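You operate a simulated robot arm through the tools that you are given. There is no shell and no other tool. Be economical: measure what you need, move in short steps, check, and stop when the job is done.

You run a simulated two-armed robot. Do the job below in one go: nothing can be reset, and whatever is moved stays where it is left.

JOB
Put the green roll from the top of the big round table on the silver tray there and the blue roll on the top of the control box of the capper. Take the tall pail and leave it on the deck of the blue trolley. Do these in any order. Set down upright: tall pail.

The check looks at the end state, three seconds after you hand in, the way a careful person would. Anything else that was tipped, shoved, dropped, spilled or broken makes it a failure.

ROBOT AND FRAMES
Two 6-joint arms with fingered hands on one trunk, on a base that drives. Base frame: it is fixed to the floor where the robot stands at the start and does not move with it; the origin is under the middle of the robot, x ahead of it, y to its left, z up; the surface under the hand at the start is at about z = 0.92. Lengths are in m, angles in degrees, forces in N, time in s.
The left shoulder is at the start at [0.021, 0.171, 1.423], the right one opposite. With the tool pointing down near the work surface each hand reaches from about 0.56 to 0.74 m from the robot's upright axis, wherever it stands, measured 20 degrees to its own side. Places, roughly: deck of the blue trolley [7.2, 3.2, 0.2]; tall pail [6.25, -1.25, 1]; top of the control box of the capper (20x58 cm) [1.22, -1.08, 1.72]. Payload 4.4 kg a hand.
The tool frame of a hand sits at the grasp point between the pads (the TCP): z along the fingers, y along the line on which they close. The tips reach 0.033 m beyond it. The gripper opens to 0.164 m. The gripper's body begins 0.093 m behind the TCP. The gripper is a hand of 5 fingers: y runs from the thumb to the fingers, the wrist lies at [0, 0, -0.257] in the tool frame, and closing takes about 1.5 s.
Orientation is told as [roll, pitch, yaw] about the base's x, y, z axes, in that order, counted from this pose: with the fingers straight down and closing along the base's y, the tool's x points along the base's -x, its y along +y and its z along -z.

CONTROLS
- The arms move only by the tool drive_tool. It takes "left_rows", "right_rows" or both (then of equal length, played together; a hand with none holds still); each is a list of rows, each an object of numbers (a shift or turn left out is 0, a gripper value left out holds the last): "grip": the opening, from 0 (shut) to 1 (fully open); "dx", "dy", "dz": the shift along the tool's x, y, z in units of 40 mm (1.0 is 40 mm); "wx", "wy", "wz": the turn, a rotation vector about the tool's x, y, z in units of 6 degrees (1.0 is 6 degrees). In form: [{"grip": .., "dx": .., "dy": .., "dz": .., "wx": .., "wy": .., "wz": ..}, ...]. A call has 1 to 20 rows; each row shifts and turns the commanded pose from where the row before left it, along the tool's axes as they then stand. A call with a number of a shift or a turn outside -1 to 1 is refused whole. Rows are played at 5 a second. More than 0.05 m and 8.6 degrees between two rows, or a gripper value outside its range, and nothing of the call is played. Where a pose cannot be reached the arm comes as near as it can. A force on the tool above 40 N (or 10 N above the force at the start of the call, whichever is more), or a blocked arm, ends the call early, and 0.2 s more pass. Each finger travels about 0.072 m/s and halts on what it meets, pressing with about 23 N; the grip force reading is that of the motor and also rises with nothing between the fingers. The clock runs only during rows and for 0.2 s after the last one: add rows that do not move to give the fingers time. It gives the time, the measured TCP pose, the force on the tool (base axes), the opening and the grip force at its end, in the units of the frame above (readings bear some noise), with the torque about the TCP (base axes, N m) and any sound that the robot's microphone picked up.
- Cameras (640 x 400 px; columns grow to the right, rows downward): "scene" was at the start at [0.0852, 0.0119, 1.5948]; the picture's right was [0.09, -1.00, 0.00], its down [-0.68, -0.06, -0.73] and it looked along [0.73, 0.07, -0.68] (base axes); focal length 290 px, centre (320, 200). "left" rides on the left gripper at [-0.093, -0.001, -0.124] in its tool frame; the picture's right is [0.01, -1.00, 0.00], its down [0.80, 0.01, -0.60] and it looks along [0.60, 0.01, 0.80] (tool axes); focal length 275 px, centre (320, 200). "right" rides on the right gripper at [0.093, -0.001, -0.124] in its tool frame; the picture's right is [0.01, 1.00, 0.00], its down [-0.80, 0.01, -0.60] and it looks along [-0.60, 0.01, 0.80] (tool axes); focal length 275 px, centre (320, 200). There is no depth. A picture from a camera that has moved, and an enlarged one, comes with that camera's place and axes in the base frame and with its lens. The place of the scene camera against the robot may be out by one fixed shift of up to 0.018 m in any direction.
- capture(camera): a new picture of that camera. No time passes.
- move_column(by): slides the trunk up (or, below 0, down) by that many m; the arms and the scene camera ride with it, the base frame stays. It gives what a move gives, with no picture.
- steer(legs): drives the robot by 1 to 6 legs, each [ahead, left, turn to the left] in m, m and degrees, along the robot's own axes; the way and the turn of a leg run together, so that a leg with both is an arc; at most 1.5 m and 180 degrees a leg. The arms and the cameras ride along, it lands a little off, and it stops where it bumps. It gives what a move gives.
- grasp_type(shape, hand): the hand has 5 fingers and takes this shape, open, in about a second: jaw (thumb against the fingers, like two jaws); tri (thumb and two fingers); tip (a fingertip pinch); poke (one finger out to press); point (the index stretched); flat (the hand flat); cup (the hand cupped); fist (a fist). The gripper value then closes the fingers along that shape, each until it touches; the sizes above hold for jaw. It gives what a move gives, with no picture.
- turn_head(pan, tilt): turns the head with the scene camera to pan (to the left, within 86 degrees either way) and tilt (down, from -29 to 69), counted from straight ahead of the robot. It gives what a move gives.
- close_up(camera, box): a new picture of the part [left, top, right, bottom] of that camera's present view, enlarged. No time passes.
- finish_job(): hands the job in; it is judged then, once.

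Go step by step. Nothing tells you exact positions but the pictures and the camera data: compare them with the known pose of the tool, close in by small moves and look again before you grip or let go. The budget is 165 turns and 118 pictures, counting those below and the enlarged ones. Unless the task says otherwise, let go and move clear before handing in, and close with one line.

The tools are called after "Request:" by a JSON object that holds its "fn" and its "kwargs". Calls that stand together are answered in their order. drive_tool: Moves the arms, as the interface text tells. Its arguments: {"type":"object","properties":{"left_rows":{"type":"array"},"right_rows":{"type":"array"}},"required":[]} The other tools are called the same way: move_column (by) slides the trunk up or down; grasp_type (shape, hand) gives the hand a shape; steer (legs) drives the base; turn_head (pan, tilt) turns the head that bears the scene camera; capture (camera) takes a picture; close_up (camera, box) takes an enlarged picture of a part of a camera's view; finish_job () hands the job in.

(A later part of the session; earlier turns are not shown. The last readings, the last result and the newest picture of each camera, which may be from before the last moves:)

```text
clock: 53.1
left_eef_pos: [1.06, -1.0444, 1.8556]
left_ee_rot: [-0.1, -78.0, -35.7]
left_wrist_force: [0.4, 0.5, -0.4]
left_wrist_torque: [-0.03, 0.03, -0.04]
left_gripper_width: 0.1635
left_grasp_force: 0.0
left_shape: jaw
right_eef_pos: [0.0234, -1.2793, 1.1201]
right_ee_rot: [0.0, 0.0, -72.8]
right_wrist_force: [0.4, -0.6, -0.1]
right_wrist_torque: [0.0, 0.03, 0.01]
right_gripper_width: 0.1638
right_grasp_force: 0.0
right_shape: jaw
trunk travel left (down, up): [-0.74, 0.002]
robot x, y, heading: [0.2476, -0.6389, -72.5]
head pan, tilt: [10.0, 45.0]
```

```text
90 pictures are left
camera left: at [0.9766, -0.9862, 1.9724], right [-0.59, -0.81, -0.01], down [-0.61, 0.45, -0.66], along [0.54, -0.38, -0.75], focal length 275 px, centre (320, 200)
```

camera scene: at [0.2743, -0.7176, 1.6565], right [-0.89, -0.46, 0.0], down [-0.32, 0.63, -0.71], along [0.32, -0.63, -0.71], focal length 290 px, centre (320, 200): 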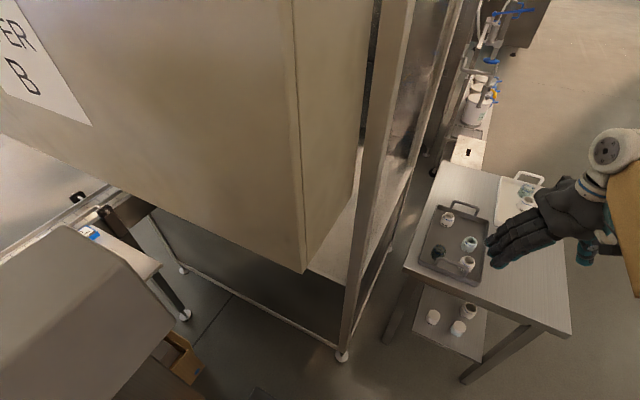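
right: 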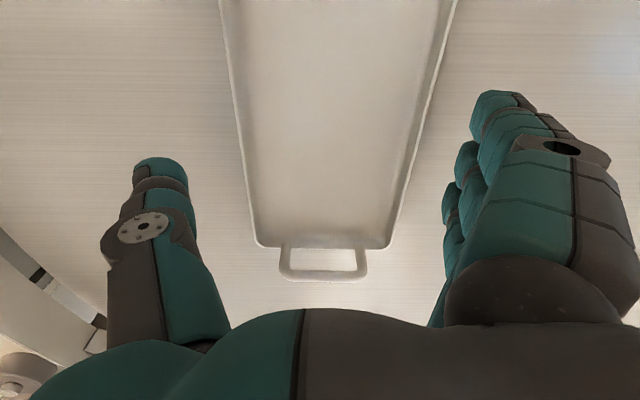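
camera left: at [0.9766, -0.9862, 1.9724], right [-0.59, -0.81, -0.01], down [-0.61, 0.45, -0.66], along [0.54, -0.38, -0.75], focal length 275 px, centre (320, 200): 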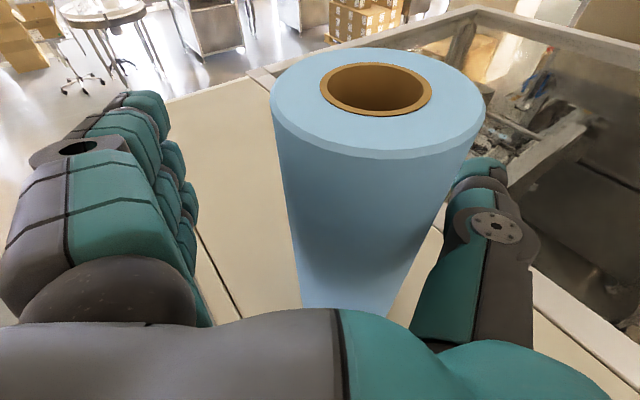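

The roll stands upright. I centre the hand around it and back straight out.

Request:
{"fn": "drive_tool", "kwargs": {"left_rows": [{"dy": -0.25}, {"dy": -0.2}, {"dz": -0.5}, {"dz": -1}, {"dz": -1}, {"dz": -1}, {"dz": -1}]}}

Request:
{"fn": "capture", "kwargs": {"camera": "left"}}

```text
clock: 54.7
left_eef_pos: [0.9029, -0.9535, 1.8934]
left_ee_rot: [0.1, -78.2, -35.7]
left_wrist_force: [0.3, 1.1, 0.9]
left_wrist_torque: [0.0, 0.01, 0.04]
left_gripper_width: 0.1639
left_grasp_force: 0.1
left_shape: jaw
right_eef_pos: [0.0222, -1.2787, 1.121]
right_ee_rot: [0.1, 0.1, -72.7]
right_wrist_force: [-0.5, 0.4, -0.4]
right_wrist_torque: [-0.03, -0.06, 0.0]
right_gripper_width: 0.1638
right_grasp_force: 0.1
right_shape: jaw
trunk travel left (down, up): [-0.74, 0.002]
robot x, y, heading: [0.2439, -0.6365, -72.4]
head pan, tilt: [10.0, 45.0]
```

```text
89 pictures are left
camera left: at [0.8185, -0.8957, 2.0095], right [-0.59, -0.81, -0.01], down [-0.61, 0.45, -0.66], along [0.54, -0.38, -0.75], focal length 275 px, centre (320, 200)
```

left: 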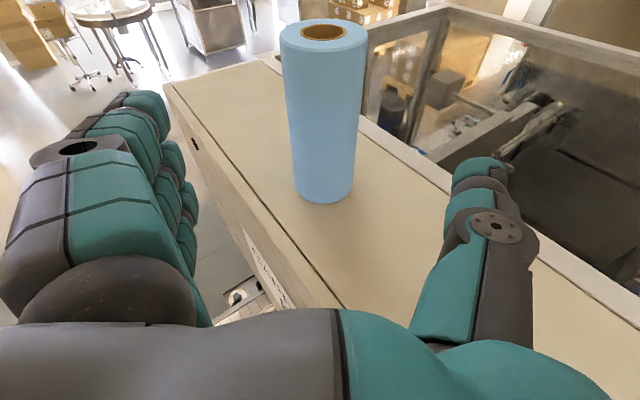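

The blue roll stands at about (1.04, -1.06) on the box top. Next I raise the right hand, back away and go round to the table's near-left side for the green roll.

Request:
{"fn": "drive_tool", "kwargs": {"right_rows": [{"dz": -1}, {"dz": -1}, {"dz": -1}, {"dz": -1}]}}

Request:
{"fn": "steer", "kwargs": {"legs": [[-0.814, -0.261, 0], [-0.451, 0.3, 0], [0, 0, 32.5]]}}

Request:
{"fn": "turn_head", "kwargs": {"pan": 25, "tilt": 35}}

Request:
{"fn": "capture", "kwargs": {"camera": "scene"}}

```text
clock: 55.7
left_eef_pos: [0.9054, -0.9566, 1.8926]
left_ee_rot: [-0.1, -77.9, -35.8]
left_wrist_force: [-0.4, -0.1, 0.3]
left_wrist_torque: [0.0, 0.01, -0.03]
left_gripper_width: 0.1638
left_grasp_force: 0.0
left_shape: jaw
right_eef_pos: [-0.0115, -1.3501, 1.2]
right_ee_rot: [0.1, -0.1, -72.8]
right_wrist_force: [0.5, 0.3, 0.0]
right_wrist_torque: [-0.01, 0.01, 0.02]
right_gripper_width: 0.164
right_grasp_force: 0.0
right_shape: jaw
right hand out of reach, approached as far as the arm can: row 1, 2, 3, 4
trunk travel left (down, up): [-0.74, 0.002]
robot x, y, heading: [0.2432, -0.6394, -72.8]
head pan, tilt: [10.0, 45.0]
```

```text
clock: 64.5
left_eef_pos: [0.6234, 0.6771, 1.8915]
left_ee_rot: [0.2, -78.0, -3.5]
left_wrist_force: [0.7, -0.9, -0.2]
left_wrist_torque: [0.0, 0.01, 0.02]
left_gripper_width: 0.1637
left_grasp_force: 0.0
left_shape: jaw
right_eef_pos: [0.0582, -0.1442, 1.1999]
right_ee_rot: [0.1, -0.1, -40.4]
right_wrist_force: [0.0, 0.6, 0.2]
right_wrist_torque: [0.0, 0.01, 0.01]
right_gripper_width: 0.1641
right_grasp_force: 0.0
right_shape: jaw
trunk travel left (down, up): [-0.74, 0.002]
robot x, y, heading: [-0.1084, 0.595, -40.3]
head pan, tilt: [10.0, 45.0]
```

```text
clock: 65.3
left_eef_pos: [0.6226, 0.6789, 1.8934]
left_ee_rot: [0.0, -78.0, -3.4]
left_wrist_force: [0.6, -0.6, 0.5]
left_wrist_torque: [0.03, 0.01, 0.0]
left_gripper_width: 0.1639
left_grasp_force: 0.1
left_shape: jaw
right_eef_pos: [0.0583, -0.1446, 1.2001]
right_ee_rot: [0.2, -0.2, -40.4]
right_wrist_force: [-0.2, -0.4, 0.1]
right_wrist_torque: [0.02, 0.03, -0.01]
right_gripper_width: 0.1639
right_grasp_force: 0.1
right_shape: jaw
trunk travel left (down, up): [-0.74, 0.002]
robot x, y, heading: [-0.1052, 0.5896, -40.2]
head pan, tilt: [25.0, 35.0]
```

```text
88 pictures are left
camera scene: at [-0.022, 0.5653, 1.6713], right [-0.27, -0.96, 0.0], down [-0.55, 0.15, -0.82], along [0.79, -0.22, -0.57], focal length 290 px, centre (320, 200)
```

scene: 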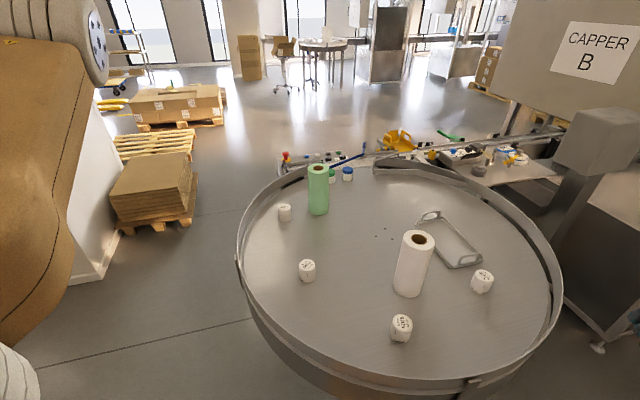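

Green is at about (0.948, 0.300), top z ≈ 1.12, and the tray at about (0.615, -0.11). I lower the trunk somewhat and bring the open left hand down before the green roll.

Request:
{"fn": "move_column", "kwargs": {"by": -0.15}}

Request:
{"fn": "drive_tool", "kwargs": {"left_rows": [{"grip": 0.85, "dx": 0.68, "dy": -0.348, "dz": 0.4, "wx": 0.19, "wz": 0.04}, {"dx": 0.68, "dy": -0.348, "dz": 0.4, "wx": 0.19, "wz": 0.04}, {"dx": 0.68, "dy": -0.348, "dz": 0.4, "wx": 0.19, "wz": 0.04}, {"dx": 0.68, "dy": -0.348, "dz": 0.4, "wx": 0.19, "wz": 0.04}, {"dx": 0.68, "dy": -0.348, "dz": 0.4, "wx": 0.19, "wz": 0.04}, {"dx": 0.68, "dy": -0.348, "dz": 0.4, "wx": 0.19, "wz": 0.04}, {"dx": 0.68, "dy": -0.348, "dz": 0.4, "wx": 0.19, "wz": 0.04}, {"dx": 0.68, "dy": -0.348, "dz": 0.4, "wx": 0.19, "wz": 0.04}, {"dx": 0.68, "dy": -0.348, "dz": 0.4, "wx": 0.19, "wz": 0.04}, {"dx": 0.68, "dy": -0.348, "dz": 0.4, "wx": 0.19, "wz": 0.04}, {"dx": 0.68, "dy": -0.348, "dz": 0.4, "wx": 0.19, "wz": 0.04}, {"dx": 0.68, "dy": -0.348, "dz": 0.4, "wx": 0.19, "wz": 0.04}, {"dx": 0.68, "dy": -0.348, "dz": 0.4, "wx": 0.19, "wz": 0.04}, {"dx": 0.68, "dy": -0.348, "dz": 0.4, "wx": 0.19, "wz": 0.04}, {"dx": 0.68, "dy": -0.348, "dz": 0.4, "wx": 0.19, "wz": 0.04}, {"dx": 0.68, "dy": -0.348, "dz": 0.4, "wx": 0.19, "wz": 0.04}, {"dx": 0.68, "dy": -0.348, "dz": 0.4, "wx": 0.19, "wz": 0.04}]}}

Request:
{"fn": "capture", "kwargs": {"camera": "left"}}

```text
clock: 67.1
left_eef_pos: [0.6229, 0.6788, 1.7441]
left_ee_rot: [-0.1, -78.0, -3.4]
left_wrist_force: [0.5, 0.6, -0.1]
left_wrist_torque: [0.02, 0.01, -0.01]
left_gripper_width: 0.1639
left_grasp_force: 0.1
left_shape: jaw
right_eef_pos: [0.0588, -0.145, 1.0503]
right_ee_rot: [0.1, -0.2, -40.4]
right_wrist_force: [0.5, -0.3, 0.4]
right_wrist_torque: [-0.01, -0.05, 0.03]
right_gripper_width: 0.1638
right_grasp_force: 0.1
right_shape: jaw
trunk travel left (down, up): [-0.59, 0.152]
robot x, y, heading: [-0.1058, 0.5938, -40.4]
head pan, tilt: [25.0, 35.0]
```

```text
clock: 70.7
left_eef_pos: [0.7384, 0.4087, 1.2356]
left_ee_rot: [0.1, -78.1, -23.5]
left_wrist_force: [1.2, -0.3, -0.7]
left_wrist_torque: [0.0, 0.04, 0.01]
left_gripper_width: 0.1398
left_grasp_force: 0.0
left_shape: jaw
right_eef_pos: [0.0587, -0.1454, 1.0489]
right_ee_rot: [0.1, -0.1, -40.4]
right_wrist_force: [0.4, -0.3, 0.0]
right_wrist_torque: [-0.01, 0.01, 0.03]
right_gripper_width: 0.1639
right_grasp_force: 0.0
right_shape: jaw
trunk travel left (down, up): [-0.59, 0.152]
robot x, y, heading: [-0.1075, 0.5958, -40.4]
head pan, tilt: [25.0, 35.0]
```

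```text
87 pictures are left
camera left: at [0.6434, 0.4477, 1.3505], right [-0.4, -0.92, -0.01], down [-0.69, 0.31, -0.66], along [0.61, -0.25, -0.75], focal length 275 px, centre (320, 200)
```

left: 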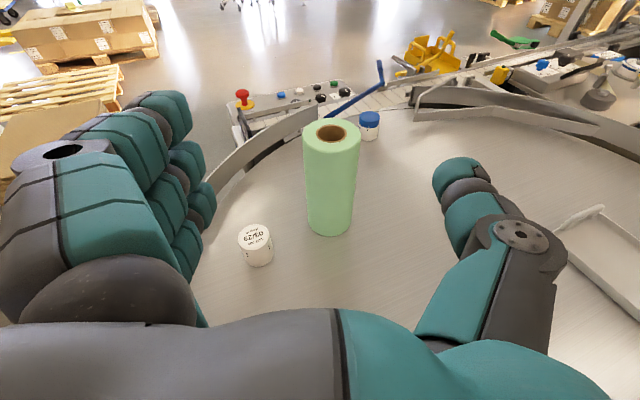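

Green is at (0.937, 0.308). I lower to a grip height that clears the tub next to it and drive in 0.15 m, stopping short of the roll.

Request:
{"fn": "drive_tool", "kwargs": {"left_rows": [{"dx": 0.807, "dz": 0.172}, {"dx": 0.807, "dz": 0.172}, {"dx": 0.807, "dz": 0.172}, {"dx": 0.807, "dz": 0.172}, {"dx": 0.807, "dz": 0.172}]}}

Request:
{"fn": "steer", "kwargs": {"legs": [[0.144, 0.044, 0]]}}

Request:
{"fn": "capture", "kwargs": {"camera": "left"}}

Request:
{"fn": "capture", "kwargs": {"camera": "scene"}}

```text
clock: 71.9
left_eef_pos: [0.7362, 0.4097, 1.0675]
left_ee_rot: [-0.2, -78.0, -23.0]
left_wrist_force: [-0.1, 0.5, 0.6]
left_wrist_torque: [0.01, 0.0, 0.02]
left_gripper_width: 0.1394
left_grasp_force: 0.1
left_shape: jaw
right_eef_pos: [0.0588, -0.1444, 1.0491]
right_ee_rot: [0.0, -0.1, -40.5]
right_wrist_force: [0.4, 0.4, -1.3]
right_wrist_torque: [0.0, -0.01, 0.02]
right_gripper_width: 0.1642
right_grasp_force: 0.1
right_shape: jaw
trunk travel left (down, up): [-0.59, 0.152]
robot x, y, heading: [-0.1055, 0.5918, -40.1]
head pan, tilt: [25.0, 35.0]
```

```text
clock: 73.2
left_eef_pos: [0.8773, 0.3503, 1.0667]
left_ee_rot: [-0.2, -77.8, -23.1]
left_wrist_force: [0.5, 0.3, -0.9]
left_wrist_torque: [-0.04, -0.03, -0.04]
left_gripper_width: 0.1398
left_grasp_force: 0.1
left_shape: jaw
right_eef_pos: [0.2014, -0.2071, 1.0485]
right_ee_rot: [0.1, -0.1, -40.3]
right_wrist_force: [0.8, 0.1, -1.0]
right_wrist_torque: [0.0, 0.08, 0.0]
right_gripper_width: 0.164
right_grasp_force: 0.1
right_shape: jaw
trunk travel left (down, up): [-0.59, 0.152]
robot x, y, heading: [0.0343, 0.5321, -40.3]
head pan, tilt: [25.0, 35.0]
```

```text
86 pictures are left
camera left: at [0.7832, 0.3889, 1.1827], right [-0.4, -0.92, -0.01], down [-0.69, 0.31, -0.66], along [0.61, -0.25, -0.75], focal length 275 px, centre (320, 200)
```

left: 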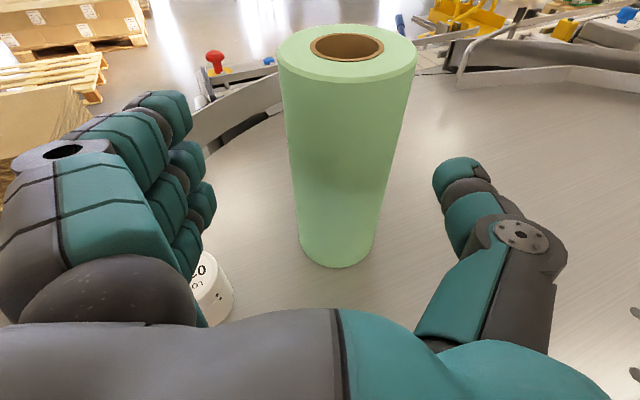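

```text
85 pictures are left
camera scene: at [0.1214, 0.5018, 1.5211], right [-0.26, -0.96, 0.0], down [-0.55, 0.15, -0.82], along [0.79, -0.22, -0.58], focal length 290 px, centre (320, 200)
```

scene: 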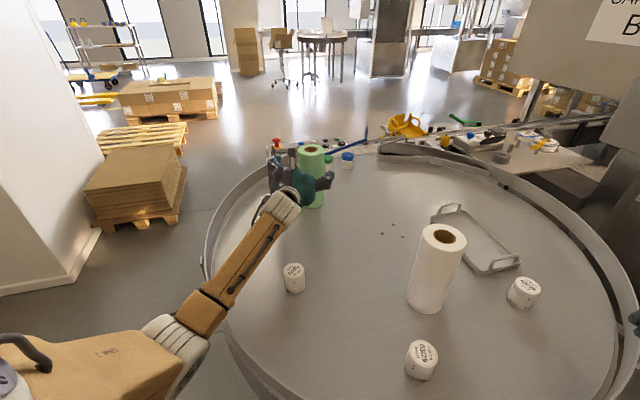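

The roll is about 0.065 m ahead and slightly toward the thumb. I advance and close.

Request:
{"fn": "drive_tool", "kwargs": {"left_rows": [{"dx": -0.16, "dy": -0.06, "dz": 0.78}, {"dx": -0.16, "dy": -0.06, "dz": 0.78}, {}]}}

Request:
{"fn": "capture", "kwargs": {"camera": "left"}}

Request:
{"fn": "drive_tool", "kwargs": {"left_rows": [{"grip": 0.0}, {}, {}, {}, {}, {}, {}, {}, {}]}}

Request:
{"fn": "capture", "kwargs": {"camera": "left"}}

```text
clock: 74.0
left_eef_pos: [0.9336, 0.3213, 1.0676]
left_ee_rot: [-0.2, -78.1, -23.1]
left_wrist_force: [-0.1, 0.0, 0.7]
left_wrist_torque: [-0.02, -0.01, 0.0]
left_gripper_width: 0.1397
left_grasp_force: 0.1
left_shape: jaw
right_eef_pos: [0.1992, -0.2061, 1.0496]
right_ee_rot: [0.1, -0.2, -40.4]
right_wrist_force: [-0.1, -0.5, 0.1]
right_wrist_torque: [-0.01, -0.03, 0.0]
right_gripper_width: 0.1639
right_grasp_force: 0.0
right_shape: jaw
trunk travel left (down, up): [-0.59, 0.152]
robot x, y, heading: [0.0338, 0.5324, -40.3]
head pan, tilt: [25.0, 35.0]
```

```text
84 pictures are left
camera left: at [0.8384, 0.3614, 1.1835], right [-0.4, -0.92, -0.01], down [-0.69, 0.3, -0.66], along [0.61, -0.25, -0.75], focal length 275 px, centre (320, 200)
```

left: 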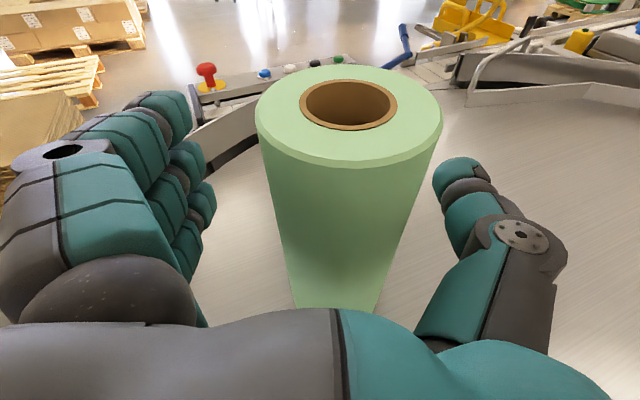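

```text
clock: 76.0
left_eef_pos: [0.9327, 0.3223, 1.0681]
left_ee_rot: [0.0, -77.9, -23.1]
left_wrist_force: [1.4, 1.2, 2.0]
left_wrist_torque: [0.28, -0.15, -0.04]
left_gripper_width: 0.0742
left_grasp_force: 23.7
left_shape: jaw
right_eef_pos: [0.1993, -0.2059, 1.0488]
right_ee_rot: [0.1, -0.1, -40.3]
right_wrist_force: [0.4, 0.1, -0.2]
right_wrist_torque: [-0.03, 0.04, -0.02]
right_gripper_width: 0.1638
right_grasp_force: 0.1
right_shape: jaw
trunk travel left (down, up): [-0.59, 0.152]
robot x, y, heading: [0.0322, 0.5297, -40.3]
head pan, tilt: [25.0, 35.0]
```

```text
83 pictures are left
camera left: at [0.8385, 0.361, 1.1834], right [-0.4, -0.92, -0.01], down [-0.69, 0.3, -0.66], along [0.61, -0.25, -0.75], focal length 275 px, centre (320, 200)
```

left: 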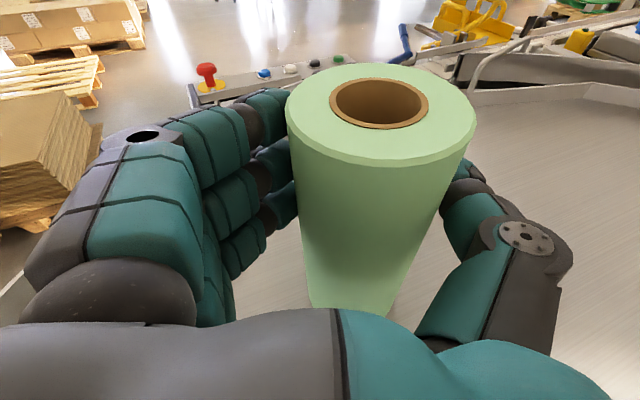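

Green is gripped with its base 0.148 below the TCP, and the tray spans about x 0.51 to 0.75, y -0.185 to -0.046. I lift clear of the white roll, then drive round so the roll arrives over the tray.

Request:
{"fn": "drive_tool", "kwargs": {"left_rows": [{"dx": -0.5, "dz": -0.1}, {"dx": -0.978, "dz": -0.208}, {"dx": -0.978, "dz": -0.208}, {"dx": -0.978, "dz": -0.208}, {"dx": -0.978, "dz": -0.208}, {"dx": -0.978, "dz": -0.208}, {"dx": -0.978, "dz": -0.208}]}}

Request:
{"fn": "steer", "kwargs": {"legs": [[-0.155, -0.564, 0], [0, 0, 20], [0.28, -0.325, 0]]}}

Request:
{"fn": "capture", "kwargs": {"camera": "left"}}

Request:
{"fn": "capture", "kwargs": {"camera": "scene"}}

```text
clock: 77.7
left_eef_pos: [0.9336, 0.3208, 1.3278]
left_ee_rot: [0.0, -77.9, -23.1]
left_wrist_force: [-0.4, 0.2, -3.5]
left_wrist_torque: [0.04, -0.08, 0.01]
left_gripper_width: 0.0739
left_grasp_force: 22.7
left_shape: jaw
right_eef_pos: [0.1994, -0.205, 1.0494]
right_ee_rot: [0.0, -0.2, -40.3]
right_wrist_force: [0.7, -0.2, 0.2]
right_wrist_torque: [0.0, -0.02, 0.0]
right_gripper_width: 0.164
right_grasp_force: 0.1
right_shape: jaw
trunk travel left (down, up): [-0.59, 0.152]
robot x, y, heading: [0.0355, 0.5327, -40.3]
head pan, tilt: [25.0, 35.0]
```

```text
clock: 84.3
left_eef_pos: [0.6103, -0.1038, 1.3287]
left_ee_rot: [0.2, -78.0, -4.2]
left_wrist_force: [-0.6, -2.1, -2.3]
left_wrist_torque: [0.09, 0.04, 0.0]
left_gripper_width: 0.0742
left_grasp_force: 22.9
left_shape: jaw
right_eef_pos: [0.0859, -0.8419, 1.0488]
right_ee_rot: [0.1, -0.2, -21.3]
right_wrist_force: [-0.2, 0.1, -0.8]
right_wrist_torque: [0.01, 0.0, -0.02]
right_gripper_width: 0.1641
right_grasp_force: 0.1
right_shape: jaw
trunk travel left (down, up): [-0.59, 0.152]
robot x, y, heading: [-0.3119, -0.202, -21.5]
head pan, tilt: [25.0, 35.0]
```

```text
82 pictures are left
camera left: at [0.5073, -0.0988, 1.4436], right [-0.07, -1.0, -0.01], down [-0.75, 0.06, -0.66], along [0.66, -0.04, -0.75], focal length 275 px, centre (320, 200)
```

left: 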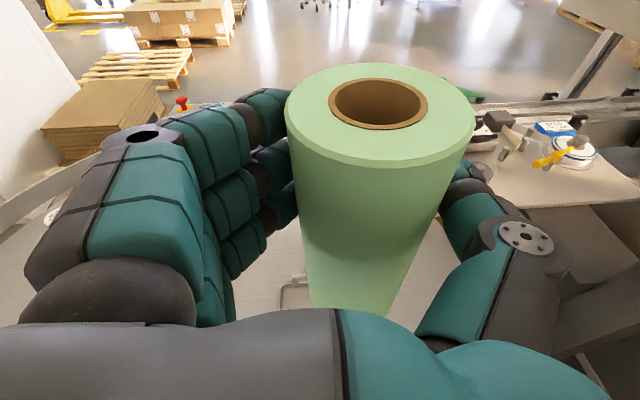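

```text
81 pictures are left
camera scene: at [-0.2191, -0.1959, 1.5212], right [0.07, -1.0, 0.0], down [-0.57, -0.04, -0.82], along [0.82, 0.05, -0.57], focal length 290 px, centre (320, 200)
```

scene: 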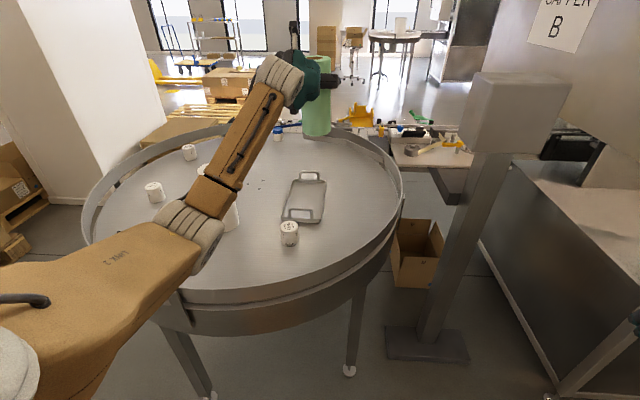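

Combining the views, the tray's centre is at about (0.64, -0.098), and the roll's centre is now at (0.615, -0.13). I shift over and descend part way.

Request:
{"fn": "drive_tool", "kwargs": {"left_rows": [{"dx": 0.835, "dy": 0.137, "dz": 0.28}, {"dx": 0.835, "dy": 0.137, "dz": 0.28}, {"dx": 0.835, "dy": 0.137, "dz": 0.28}, {"dx": 0.835, "dy": 0.137, "dz": 0.28}, {"dx": 0.835, "dy": 0.137, "dz": 0.28}, {"dx": 0.835, "dy": 0.137, "dz": 0.28}]}}

Request:
{"fn": "capture", "kwargs": {"camera": "left"}}

Request:
{"fn": "close_up", "kwargs": {"camera": "scene", "box": [220, 90, 420, 260]}}

```text
clock: 85.7
left_eef_pos: [0.6393, -0.0712, 1.1206]
left_ee_rot: [-0.3, -77.9, -3.8]
left_wrist_force: [0.8, -0.1, -1.7]
left_wrist_torque: [0.09, 0.07, 0.01]
left_gripper_width: 0.0741
left_grasp_force: 23.3
left_shape: jaw
right_eef_pos: [0.0868, -0.8407, 1.0482]
right_ee_rot: [0.1, 0.0, -21.3]
right_wrist_force: [0.0, 0.3, -0.5]
right_wrist_torque: [-0.01, 0.03, 0.01]
right_gripper_width: 0.1641
right_grasp_force: 0.0
right_shape: jaw
trunk travel left (down, up): [-0.59, 0.152]
robot x, y, heading: [-0.3129, -0.2005, -21.6]
head pan, tilt: [25.0, 35.0]
```

```text
80 pictures are left
camera left: at [0.5371, -0.066, 1.2351], right [-0.08, -1.0, -0.01], down [-0.75, 0.06, -0.66], along [0.66, -0.04, -0.75], focal length 275 px, centre (320, 200)
```

left: 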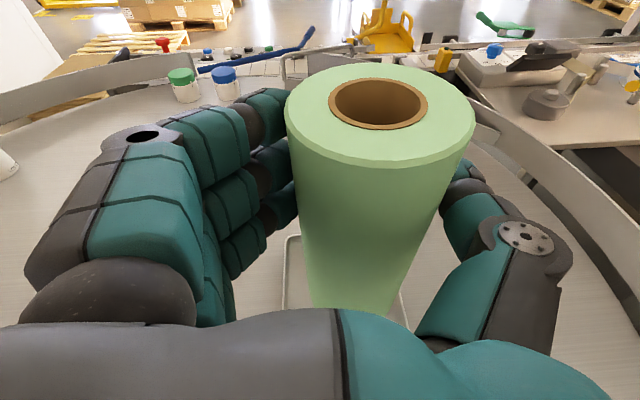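

```text
2.35 times, centred on (320, 175) of scene
camera zoom: at [-0.2186, -0.1946, 1.5212], right [0.07, -1.0, 0.0], down [-0.57, -0.04, -0.82], along [0.82, 0.05, -0.57], focal length 682 px, centre (320, 259)
```

zoom: 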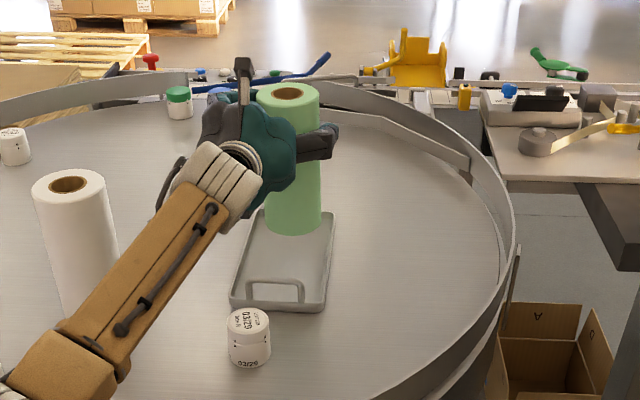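

The roll is centred over the tray, with the edges at y ≈ -0.03 and -0.163 and the roll at -0.097. I descend close to contact.

Request:
{"fn": "drive_tool", "kwargs": {"left_rows": [{"dx": 0.45, "dz": 0.096}, {"dx": 0.4, "dz": 0.085}, {}]}}

Request:
{"fn": "drive_tool", "kwargs": {"left_rows": [{"dx": 0.1, "dz": 0.021}, {}]}}

Request:
{"fn": "drive_tool", "kwargs": {"left_rows": [{"dx": 0.075, "dz": 0.016}, {}]}}

```text
clock: 86.5
left_eef_pos: [0.6371, -0.0706, 1.0842]
left_ee_rot: [-0.4, -77.9, -3.9]
left_wrist_force: [0.3, 0.1, -2.4]
left_wrist_torque: [0.06, 0.03, 0.03]
left_gripper_width: 0.0741
left_grasp_force: 22.3
left_shape: jaw
right_eef_pos: [0.0859, -0.8413, 1.0494]
right_ee_rot: [0.1, -0.2, -21.3]
right_wrist_force: [0.0, -0.3, 0.4]
right_wrist_torque: [0.03, 0.02, 0.0]
right_gripper_width: 0.1638
right_grasp_force: 0.1
right_shape: jaw
trunk travel left (down, up): [-0.59, 0.152]
robot x, y, heading: [-0.3164, -0.2009, -21.3]
head pan, tilt: [25.0, 35.0]
```

```text
clock: 87.1
left_eef_pos: [0.6369, -0.0714, 1.08]
left_ee_rot: [0.0, -78.0, -4.1]
left_wrist_force: [-0.3, 0.0, -2.1]
left_wrist_torque: [0.09, 0.01, -0.01]
left_gripper_width: 0.074
left_grasp_force: 22.9
left_shape: jaw
right_eef_pos: [0.0865, -0.8419, 1.0491]
right_ee_rot: [0.1, -0.2, -21.3]
right_wrist_force: [-0.2, -0.1, 1.1]
right_wrist_torque: [0.0, -0.01, 0.01]
right_gripper_width: 0.164
right_grasp_force: 0.0
right_shape: jaw
trunk travel left (down, up): [-0.59, 0.152]
robot x, y, heading: [-0.3082, -0.1983, -21.3]
head pan, tilt: [25.0, 35.0]
```

```text
clock: 87.7
left_eef_pos: [0.6353, -0.0709, 1.0777]
left_ee_rot: [-0.1, -78.0, -4.1]
left_wrist_force: [-0.4, -0.2, -1.1]
left_wrist_torque: [0.1, 0.07, 0.04]
left_gripper_width: 0.0739
left_grasp_force: 23.3
left_shape: jaw
right_eef_pos: [0.0867, -0.8418, 1.0487]
right_ee_rot: [0.1, -0.2, -21.2]
right_wrist_force: [0.0, -0.6, -0.9]
right_wrist_torque: [0.01, 0.05, 0.01]
right_gripper_width: 0.1637
right_grasp_force: 0.1
right_shape: jaw
trunk travel left (down, up): [-0.59, 0.152]
robot x, y, heading: [-0.3105, -0.2008, -21.3]
head pan, tilt: [25.0, 35.0]
```

Request:
{"fn": "drive_tool", "kwargs": {"left_rows": [{"dx": 0.06, "dz": 0.013}, {}]}}

Request:
{"fn": "drive_tool", "kwargs": {"left_rows": [{"dx": 0.06, "dz": 0.013}, {}]}}

Request:
{"fn": "drive_tool", "kwargs": {"left_rows": [{"dx": 0.06, "dz": 0.013}, {}]}}

```text
clock: 88.3
left_eef_pos: [0.6368, -0.0723, 1.0742]
left_ee_rot: [-0.3, -78.0, -4.0]
left_wrist_force: [-0.9, -0.4, -2.0]
left_wrist_torque: [0.08, 0.06, 0.0]
left_gripper_width: 0.0741
left_grasp_force: 22.8
left_shape: jaw
right_eef_pos: [0.0848, -0.8408, 1.049]
right_ee_rot: [0.1, -0.3, -21.3]
right_wrist_force: [0.3, 0.4, 0.0]
right_wrist_torque: [-0.02, 0.04, 0.0]
right_gripper_width: 0.1638
right_grasp_force: 0.0
right_shape: jaw
trunk travel left (down, up): [-0.59, 0.152]
robot x, y, heading: [-0.3095, -0.1989, -21.4]
head pan, tilt: [25.0, 35.0]
```

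```text
clock: 88.9
left_eef_pos: [0.6364, -0.0724, 1.0719]
left_ee_rot: [-0.1, -78.1, -4.1]
left_wrist_force: [0.0, 0.6, 1.1]
left_wrist_torque: [0.07, -0.04, 0.01]
left_gripper_width: 0.0741
left_grasp_force: 22.5
left_shape: jaw
right_eef_pos: [0.0859, -0.8413, 1.0488]
right_ee_rot: [0.2, -0.2, -21.3]
right_wrist_force: [0.6, 0.1, -0.1]
right_wrist_torque: [0.0, 0.01, 0.04]
right_gripper_width: 0.1641
right_grasp_force: 0.1
right_shape: jaw
trunk travel left (down, up): [-0.59, 0.152]
robot x, y, heading: [-0.3089, -0.1982, -21.4]
head pan, tilt: [25.0, 35.0]
```

```text
clock: 89.5
left_eef_pos: [0.6351, -0.072, 1.0707]
left_ee_rot: [0.1, -78.3, -4.2]
left_wrist_force: [3.2, -0.3, 9.5]
left_wrist_torque: [0.11, -0.16, 0.0]
left_gripper_width: 0.0741
left_grasp_force: 23.2
left_shape: jaw
right_eef_pos: [0.0851, -0.8412, 1.0494]
right_ee_rot: [0.1, -0.2, -21.3]
right_wrist_force: [-0.1, -0.4, 0.1]
right_wrist_torque: [-0.02, 0.02, 0.02]
right_gripper_width: 0.164
right_grasp_force: 0.1
right_shape: jaw
trunk travel left (down, up): [-0.59, 0.152]
robot x, y, heading: [-0.3121, -0.2006, -21.8]
head pan, tilt: [25.0, 35.0]
```

Contact is made, so I relieve slightly, release and centre the hand. Then I back out.

Request:
{"fn": "drive_tool", "kwargs": {"left_rows": [{"dx": -0.03}, {"grip": 0.2}, {"grip": 0.35}, {"grip": 0.5}, {"grip": 0.7}, {"grip": 0.9}, {"grip": 1.0}, {}, {}, {}]}}

Request:
{"fn": "drive_tool", "kwargs": {"left_rows": [{"dy": -0.25}, {"dy": -0.2}, {"dz": -0.5}, {"dz": -1}, {"dz": -1}, {"dz": -1}, {"dz": -1}]}}

Request:
{"fn": "capture", "kwargs": {"camera": "left"}}

```text
clock: 91.7
left_eef_pos: [0.6359, -0.0712, 1.0702]
left_ee_rot: [-0.2, -78.1, -4.0]
left_wrist_force: [0.9, 0.2, 0.0]
left_wrist_torque: [0.03, -0.04, -0.02]
left_gripper_width: 0.1638
left_grasp_force: 0.0
left_shape: jaw
right_eef_pos: [0.0869, -0.8414, 1.0483]
right_ee_rot: [0.1, -0.3, -21.3]
right_wrist_force: [-0.1, 0.6, 0.5]
right_wrist_torque: [-0.01, -0.02, 0.03]
right_gripper_width: 0.1639
right_grasp_force: 0.0
right_shape: jaw
trunk travel left (down, up): [-0.59, 0.152]
robot x, y, heading: [-0.3124, -0.1987, -21.3]
head pan, tilt: [25.0, 35.0]
```

```text
clock: 93.3
left_eef_pos: [0.4593, -0.0782, 1.1077]
left_ee_rot: [-0.1, -78.0, -4.1]
left_wrist_force: [0.5, -1.1, 0.2]
left_wrist_torque: [-0.02, 0.02, -0.03]
left_gripper_width: 0.164
left_grasp_force: 0.1
left_shape: jaw
right_eef_pos: [0.0846, -0.8417, 1.0487]
right_ee_rot: [0.1, -0.1, -21.3]
right_wrist_force: [-0.5, -0.2, 0.6]
right_wrist_torque: [0.04, 0.0, 0.01]
right_gripper_width: 0.1637
right_grasp_force: 0.0
right_shape: jaw
trunk travel left (down, up): [-0.59, 0.152]
robot x, y, heading: [-0.3124, -0.1989, -21.2]
head pan, tilt: [25.0, 35.0]
```

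```text
78 pictures are left
camera left: at [0.3565, -0.0721, 1.2237], right [-0.07, -1.0, -0.01], down [-0.75, 0.06, -0.66], along [0.66, -0.04, -0.75], focal length 275 px, centre (320, 200)
```

left: 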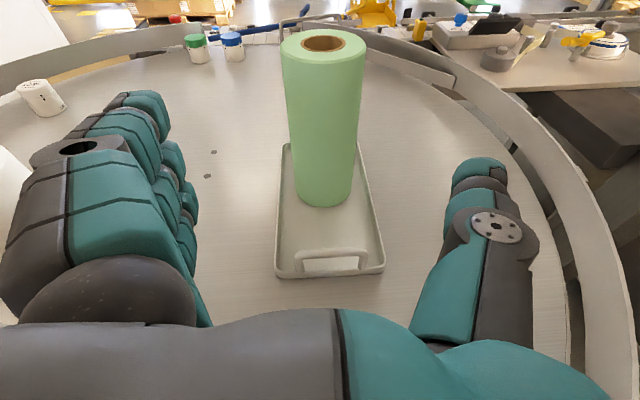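

The green roll stands in the tray. I raise the left hand, pull both hands in and back off from the table, then look along the route past its left side toward the pail at (6.25, -1.25).

Request:
{"fn": "drive_tool", "kwargs": {"left_rows": [{"dx": -0.978, "dz": -0.208}, {"dx": -0.978, "dz": -0.208}, {"dx": -0.978, "dz": -0.208}, {"dx": -0.978, "dz": -0.208}, {"dx": -0.978, "dz": -0.208}, {"dz": -0.8}, {"dz": -0.8}, {"dz": -0.8}], "right_rows": [{"dx": 0.2, "dy": 0.6, "dz": -0.6}, {"dx": 0.2, "dy": 0.6, "dz": -0.6}, {"dx": 0.2, "dy": 0.6, "dz": -0.6}, {"dx": 0.2, "dy": 0.6, "dz": -0.6}, {"dx": 0.2, "dy": 0.6, "dz": -0.6}, {}, {}, {}]}}

Request:
{"fn": "steer", "kwargs": {"legs": [[-0.25, 0, 0], [0, 0, 45], [0.15, 0.8, 0]]}}

Request:
{"fn": "turn_head", "kwargs": {"pan": -10, "tilt": 30}}

Request:
{"fn": "capture", "kwargs": {"camera": "scene"}}

```text
clock: 95.1
left_eef_pos: [0.3628, -0.0685, 1.3275]
left_ee_rot: [-0.3, -78.0, -3.9]
left_wrist_force: [0.8, 0.1, 0.1]
left_wrist_torque: [0.03, 0.05, 0.01]
left_gripper_width: 0.164
left_grasp_force: 0.1
left_shape: jaw
right_eef_pos: [0.1693, -0.7933, 1.0958]
right_ee_rot: [0.1, -0.2, -21.4]
right_wrist_force: [-0.1, -0.9, -0.4]
right_wrist_torque: [-0.03, -0.02, 0.01]
right_gripper_width: 0.1637
right_grasp_force: 0.1
right_shape: jaw
right hand out of reach, approached as far as the arm can: row 1, 2, 3, 4, 5
trunk travel left (down, up): [-0.59, 0.152]
robot x, y, heading: [-0.31, -0.1998, -21.2]
head pan, tilt: [25.0, 35.0]
```

```text
clock: 102.9
left_eef_pos: [-0.3198, 1.254, 1.3268]
left_ee_rot: [-0.2, -78.0, 39.7]
left_wrist_force: [0.4, -0.1, -0.4]
left_wrist_torque: [-0.02, -0.03, -0.02]
left_gripper_width: 0.1638
left_grasp_force: 0.0
left_shape: jaw
right_eef_pos: [0.039, 0.5958, 1.0952]
right_ee_rot: [0.2, -0.3, 22.3]
right_wrist_force: [0.8, 0.0, 0.4]
right_wrist_torque: [-0.02, -0.03, -0.03]
right_gripper_width: 0.1639
right_grasp_force: 0.0
right_shape: jaw
trunk travel left (down, up): [-0.59, 0.152]
robot x, y, heading: [-0.7202, 0.6914, 22.4]
head pan, tilt: [25.0, 35.0]
```

```text
clock: 103.9
left_eef_pos: [-0.3197, 1.2534, 1.3264]
left_ee_rot: [-0.1, -78.0, 39.6]
left_wrist_force: [-0.6, -0.3, -0.1]
left_wrist_torque: [0.01, -0.01, 0.03]
left_gripper_width: 0.1639
left_grasp_force: 0.0
left_shape: jaw
right_eef_pos: [0.039, 0.5948, 1.0943]
right_ee_rot: [0.1, -0.2, 22.3]
right_wrist_force: [-0.1, -0.1, -0.3]
right_wrist_torque: [0.02, -0.01, 0.03]
right_gripper_width: 0.164
right_grasp_force: 0.0
right_shape: jaw
trunk travel left (down, up): [-0.59, 0.152]
robot x, y, heading: [-0.7206, 0.6956, 22.6]
head pan, tilt: [-10.0, 30.0]
```

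```text
77 pictures are left
camera scene: at [-0.6267, 0.7211, 1.5291], right [0.21, -0.98, 0.0], down [-0.49, -0.11, -0.87], along [0.85, 0.19, -0.5], focal length 290 px, centre (320, 200)
```

scene: 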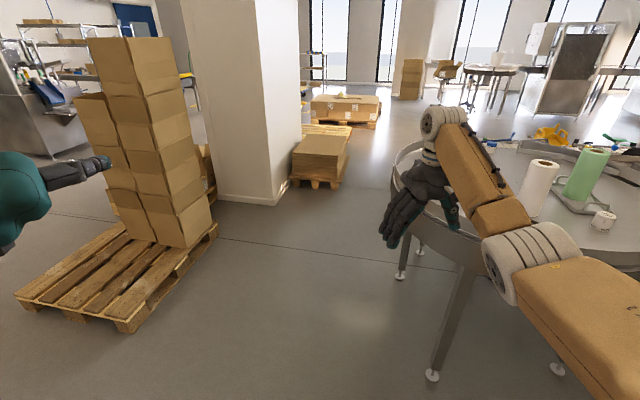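

The way past the table's left is open: pillar corner at (1.78, 1.71), cardboard pallet corner at (2.3, 1.2) and the conveyor's end near (1.45, 0.45). I drive the first stretch.

Request:
{"fn": "steer", "kwargs": {"legs": [[0, 0, 14], [1.02, 0, 0], [0, 0, -41], [1.2, 0, 0]]}}

Request:
{"fn": "turn_head", "kwargs": {"pan": -10, "tilt": 25}}

Request:
{"fn": "capture", "kwargs": {"camera": "scene"}}

```text
clock: 118.0
left_eef_pos: [1.9631, 1.5615, 1.3257]
left_ee_rot: [-0.1, -78.0, 13.8]
left_wrist_force: [0.3, 0.5, -0.9]
left_wrist_torque: [-0.01, 0.01, -0.05]
left_gripper_width: 0.1638
left_grasp_force: 0.1
left_shape: jaw
right_eef_pos: [1.9991, 0.8125, 1.0948]
right_ee_rot: [0.1, -0.3, -3.4]
right_wrist_force: [-0.6, -0.1, 0.3]
right_wrist_torque: [-0.03, 0.01, 0.01]
right_gripper_width: 0.1638
right_grasp_force: 0.0
right_shape: jaw
trunk travel left (down, up): [-0.59, 0.152]
robot x, y, heading: [1.3594, 1.2289, -3.4]
head pan, tilt: [-10.0, 30.0]
```

```text
clock: 118.6
left_eef_pos: [1.9628, 1.5608, 1.3262]
left_ee_rot: [-0.1, -78.1, 13.9]
left_wrist_force: [0.3, -0.3, 0.9]
left_wrist_torque: [0.03, 0.03, 0.0]
left_gripper_width: 0.1638
left_grasp_force: 0.0
left_shape: jaw
right_eef_pos: [2.0, 0.8121, 1.094]
right_ee_rot: [0.1, -0.2, -3.5]
right_wrist_force: [0.1, -1.1, -0.4]
right_wrist_torque: [-0.02, 0.0, 0.01]
right_gripper_width: 0.1639
right_grasp_force: 0.0
right_shape: jaw
trunk travel left (down, up): [-0.59, 0.152]
robot x, y, heading: [1.3631, 1.2296, -3.5]
head pan, tilt: [-10.0, 25.0]
```

```text
76 pictures are left
camera scene: at [1.4538, 1.2118, 1.537], right [-0.23, -0.97, 0.0], down [-0.41, 0.1, -0.91], along [0.88, -0.21, -0.42], focal length 290 px, centre (320, 200)
```

scene: 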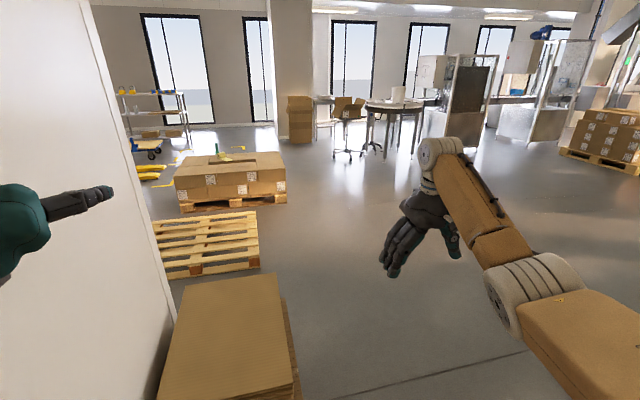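

The white pail is visible on the high round table ahead, at image (398, 95), which matches (6.25, -1.25). I turn past the pallet corner and head toward it.

Request:
{"fn": "steer", "kwargs": {"legs": [[0, 0, -33.5], [1.3, 0, 0], [0, 0, 11], [1.4, 0, 0]]}}

Request:
{"fn": "turn_head", "kwargs": {"pan": 0, "tilt": 20}}

Request:
{"fn": "capture", "kwargs": {"camera": "scene"}}

```text
clock: 134.3
left_eef_pos: [4.4432, 0.0335, 1.3268]
left_ee_rot: [0.0, -77.9, -5.8]
left_wrist_force: [-0.7, 0.6, 0.0]
left_wrist_torque: [0.03, -0.03, 0.03]
left_gripper_width: 0.1636
left_grasp_force: 0.1
left_shape: jaw
right_eef_pos: [4.2274, -0.6827, 1.0938]
right_ee_rot: [0.1, -0.2, -23.1]
right_wrist_force: [0.8, 0.5, 0.5]
right_wrist_torque: [-0.01, 0.0, -0.02]
right_gripper_width: 0.1639
right_grasp_force: 0.1
right_shape: jaw
trunk travel left (down, up): [-0.59, 0.152]
robot x, y, heading: [3.7669, -0.0756, -22.7]
head pan, tilt: [-10.0, 25.0]
```

```text
clock: 135.0
left_eef_pos: [4.4447, 0.0338, 1.3264]
left_ee_rot: [-0.2, -78.0, -5.6]
left_wrist_force: [-0.5, -0.4, -0.1]
left_wrist_torque: [0.05, 0.02, -0.02]
left_gripper_width: 0.1639
left_grasp_force: 0.1
left_shape: jaw
right_eef_pos: [4.227, -0.6838, 1.0946]
right_ee_rot: [0.0, -0.2, -23.0]
right_wrist_force: [-1.3, 0.4, 0.5]
right_wrist_torque: [-0.01, -0.05, 0.0]
right_gripper_width: 0.164
right_grasp_force: 0.0
right_shape: jaw
trunk travel left (down, up): [-0.59, 0.152]
robot x, y, heading: [3.767, -0.0729, -23.0]
head pan, tilt: [0.0, 20.0]
```

```text
75 pictures are left
camera scene: at [3.8543, -0.1141, 1.5451], right [-0.39, -0.92, 0.0], down [-0.32, 0.13, -0.94], along [0.86, -0.37, -0.34], focal length 290 px, centre (320, 200)
```

scene: 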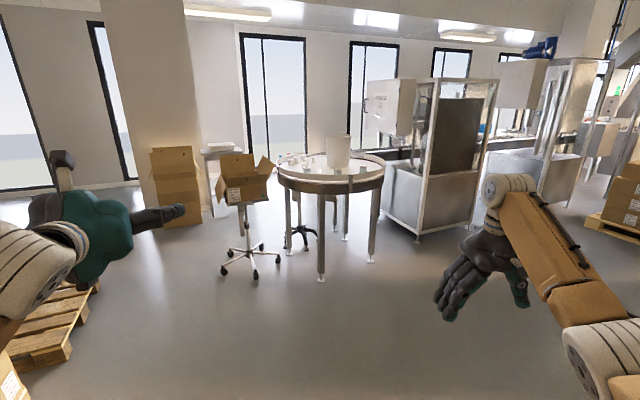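

The pail stands on a round table that also carries small items, and beside it is a stool with a carton. I enlarge that part.

Request:
{"fn": "close_up", "kwargs": {"camera": "scene", "box": [200, 120, 400, 290]}}

```text
2.35 times, centred on (300, 205) of scene
camera zoom: at [3.8543, -0.1141, 1.5451], right [-0.39, -0.92, 0.0], down [-0.32, 0.13, -0.94], along [0.86, -0.37, -0.34], focal length 682 px, centre (367, 188)
```

zoom: 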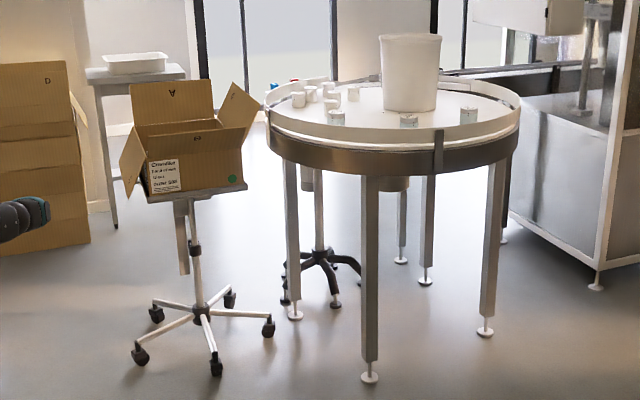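

The pail is about 0.24 m across and 0.27 m tall, with its base at z ≈ 0.92 near (6.25, -1.32). That is too wide for a jaw, so I plan to pinch its rim with both hands from the -x side, between two table legs.

Request:
{"fn": "steer", "kwargs": {"legs": [[0, 0, -20], [0.9, 0, 0], [0.8, 0, 0], [0, 0, 43]]}}

Request:
{"fn": "turn_head", "kwargs": {"pan": 0, "tilt": 30}}

Request:
{"fn": "move_column", "kwargs": {"by": 0.14}}

Request:
{"fn": "capture", "kwargs": {"camera": "scene"}}

```text
clock: 146.7
left_eef_pos: [5.6226, -0.8892, 1.3262]
left_ee_rot: [-0.2, -78.0, 16.4]
left_wrist_force: [-0.5, 0.4, -0.4]
left_wrist_torque: [-0.04, 0.01, -0.04]
left_gripper_width: 0.1639
left_grasp_force: 0.0
left_shape: jaw
right_eef_pos: [5.6899, -1.6342, 1.0939]
right_ee_rot: [0.1, -0.2, -1.1]
right_wrist_force: [-1.2, 0.2, -0.5]
right_wrist_torque: [-0.04, 0.01, 0.0]
right_gripper_width: 0.1637
right_grasp_force: 0.0
right_shape: jaw
trunk travel left (down, up): [-0.59, 0.152]
robot x, y, heading: [5.0355, -1.2432, -1.0]
head pan, tilt: [0.0, 20.0]
```

```text
clock: 147.5
left_eef_pos: [5.6216, -0.8868, 1.3264]
left_ee_rot: [-0.1, -78.0, 16.3]
left_wrist_force: [0.2, -1.2, -0.2]
left_wrist_torque: [0.03, 0.01, 0.0]
left_gripper_width: 0.1637
left_grasp_force: 0.1
left_shape: jaw
right_eef_pos: [5.6899, -1.6344, 1.0946]
right_ee_rot: [0.1, -0.3, -1.0]
right_wrist_force: [-0.5, 1.0, -0.5]
right_wrist_torque: [0.0, -0.02, -0.01]
right_gripper_width: 0.1642
right_grasp_force: 0.1
right_shape: jaw
trunk travel left (down, up): [-0.59, 0.152]
robot x, y, heading: [5.0327, -1.2435, -1.0]
head pan, tilt: [0.0, 30.0]
```

```text
clock: 149.1
left_eef_pos: [5.6216, -0.8878, 1.4665]
left_ee_rot: [0.0, -78.0, 16.3]
left_wrist_force: [0.1, -0.3, 0.2]
left_wrist_torque: [0.02, 0.01, -0.01]
left_gripper_width: 0.1639
left_grasp_force: 0.0
left_shape: jaw
right_eef_pos: [5.6908, -1.634, 1.2338]
right_ee_rot: [0.1, -0.1, -1.1]
right_wrist_force: [0.6, -0.3, 0.2]
right_wrist_torque: [0.02, -0.01, 0.01]
right_gripper_width: 0.164
right_grasp_force: 0.1
right_shape: jaw
trunk travel left (down, up): [-0.73, 0.012]
robot x, y, heading: [5.0358, -1.2473, -0.9]
head pan, tilt: [0.0, 30.0]
```

```text
73 pictures are left
camera scene: at [5.1266, -1.2422, 1.669], right [-0.02, -1.0, 0.0], down [-0.5, 0.01, -0.87], along [0.87, -0.02, -0.5], focal length 290 px, centre (320, 200)
```

scene: 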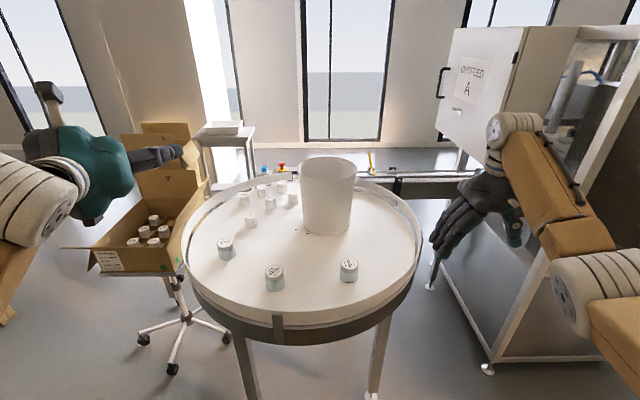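

Request:
{"fn": "close_up", "kwargs": {"camera": "scene", "box": [200, 140, 440, 310]}}

```text
2.35 times, centred on (320, 225) of scene
camera zoom: at [5.1266, -1.2422, 1.669], right [-0.02, -1.0, 0.0], down [-0.5, 0.01, -0.87], along [0.87, -0.02, -0.5], focal length 682 px, centre (320, 141)
```

zoom: 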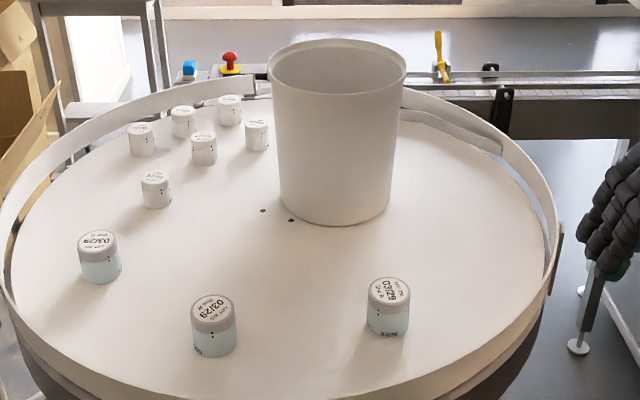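

The pail is open at the top: centre about (6.214, -1.295), rim radius 0.12 at z ≈ 1.19. I close the empty left hand once to see where thumb and fingers meet, since the rolls were pushed toward the thumb.

Request:
{"fn": "drive_tool", "kwargs": {"left_rows": [{"grip": 0.12}, {}, {}, {}, {}, {}, {}, {}], "right_rows": [{"grip": 0.12}, {}, {}, {}, {}, {}, {}, {}]}}

Request:
{"fn": "capture", "kwargs": {"camera": "left"}}

Request:
{"fn": "capture", "kwargs": {"camera": "right"}}

```text
clock: 150.9
left_eef_pos: [5.6231, -0.8877, 1.4662]
left_ee_rot: [-0.2, -78.0, 16.3]
left_wrist_force: [-0.2, -0.7, -0.2]
left_wrist_torque: [0.0, 0.01, -0.02]
left_gripper_width: 0.0203
left_grasp_force: 0.1
left_shape: jaw
right_eef_pos: [5.6904, -1.6338, 1.2339]
right_ee_rot: [0.1, -0.2, -1.0]
right_wrist_force: [0.0, -0.2, -0.1]
right_wrist_torque: [0.0, 0.01, -0.01]
right_gripper_width: 0.0203
right_grasp_force: 0.1
right_shape: jaw
trunk travel left (down, up): [-0.73, 0.012]
robot x, y, heading: [5.0341, -1.2453, -1.1]
head pan, tilt: [0.0, 30.0]
```

```text
71 pictures are left
camera left: at [5.5237, -0.9178, 1.5825], right [0.28, -0.96, -0.01], down [-0.73, -0.2, -0.66], along [0.63, 0.19, -0.75], focal length 275 px, centre (320, 200)
```

left: 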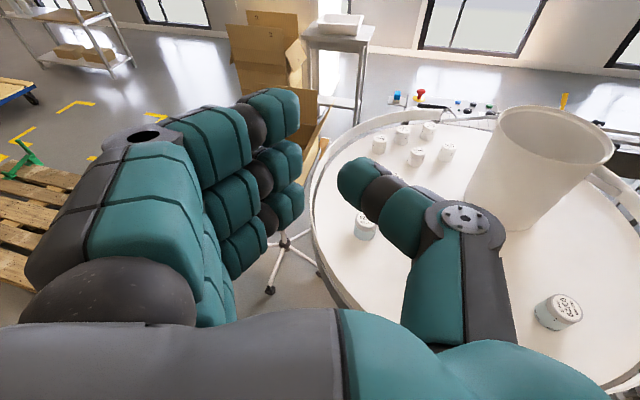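

```text
70 pictures are left
camera right: at [5.5974, -1.632, 1.359], right [0.01, 1.0, 0.0], down [0.8, -0.01, 0.6], along [0.6, 0.0, -0.8], focal length 275 px, centre (320, 200)
```

right: 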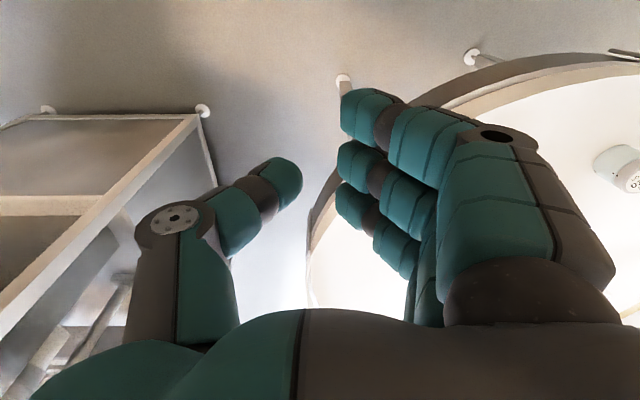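

The fingers meet at the TCP plane, so I can centre each TCP on the pail's wall. I turn the left hand to point down and bring the right one in at a safe height.

Request:
{"fn": "drive_tool", "kwargs": {"left_rows": [{"grip": 0.6, "dx": 0.186, "dz": 0.04, "wy": 1}, {"dx": 0.18, "dz": 0.058, "wy": 1}, {"dx": 0.174, "dz": 0.077, "wy": 1}, {"dx": 0.165, "dz": 0.095, "wy": 1}, {"dx": 0.154, "dz": 0.112, "wy": 1}, {"dx": 0.141, "dz": 0.127, "wy": 1}, {"dx": 0.127, "dz": 0.141, "wy": 1}, {"dx": 0.112, "dz": 0.154, "wy": 1}, {"dx": 0.095, "dz": 0.165, "wy": 1}, {"dx": 0.077, "dz": 0.174, "wy": 1}, {"dx": 0.058, "dz": 0.18, "wy": 1}, {"dx": 0.04, "dz": 0.186, "wy": 1}, {"dz": 0.19, "wy": 1}, {"wz": 0.95}, {"wz": 0.95}, {"wz": 0.9}], "right_rows": [{"grip": 0.6, "dz": -0.4}, {"dz": -0.4}, {"dz": -0.4}, {"dz": -0.4}, {"dy": 0.8}, {"dy": 0.8}, {"dy": 0.8}, {"dy": 0.8}, {}, {}, {}, {}, {}, {}, {}, {}]}}

Request:
{"fn": "capture", "kwargs": {"camera": "scene"}}

```text
clock: 154.3
left_eef_pos: [5.6609, -0.7505, 1.2552]
left_ee_rot: [-0.2, 0.0, -0.8]
left_wrist_force: [1.2, -0.4, 0.7]
left_wrist_torque: [0.0, -0.02, 0.03]
left_gripper_width: 0.0977
left_grasp_force: 0.1
left_shape: jaw
left hand out of reach, approached as far as the arm can: row 6, 7, 8, 9, 10, 11, 12, 13
right_eef_pos: [5.7256, -1.5111, 1.2898]
right_ee_rot: [0.1, -0.2, -1.2]
right_wrist_force: [-0.1, 0.6, 0.2]
right_wrist_torque: [0.05, 0.0, 0.0]
right_gripper_width: 0.0977
right_grasp_force: 0.1
right_shape: jaw
right hand out of reach, approached as far as the arm can: row 1, 2, 3, 5, 6, 7
trunk travel left (down, up): [-0.73, 0.012]
robot x, y, heading: [5.0318, -1.2417, -1.0]
head pan, tilt: [0.0, 30.0]
```

```text
69 pictures are left
camera scene: at [5.1263, -1.242, 1.6691], right [-0.02, -1.0, 0.0], down [-0.5, 0.01, -0.87], along [0.87, -0.02, -0.5], focal length 290 px, centre (320, 200)
```

scene: 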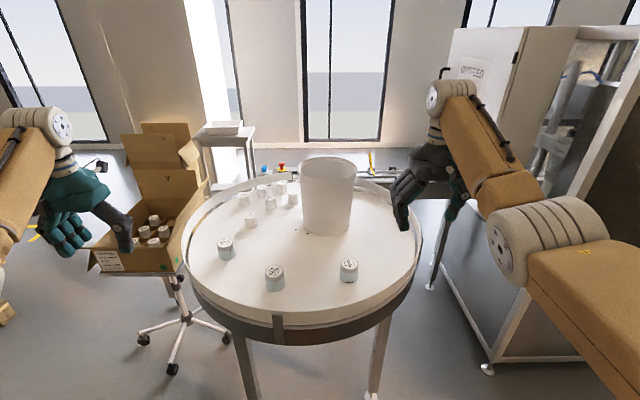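

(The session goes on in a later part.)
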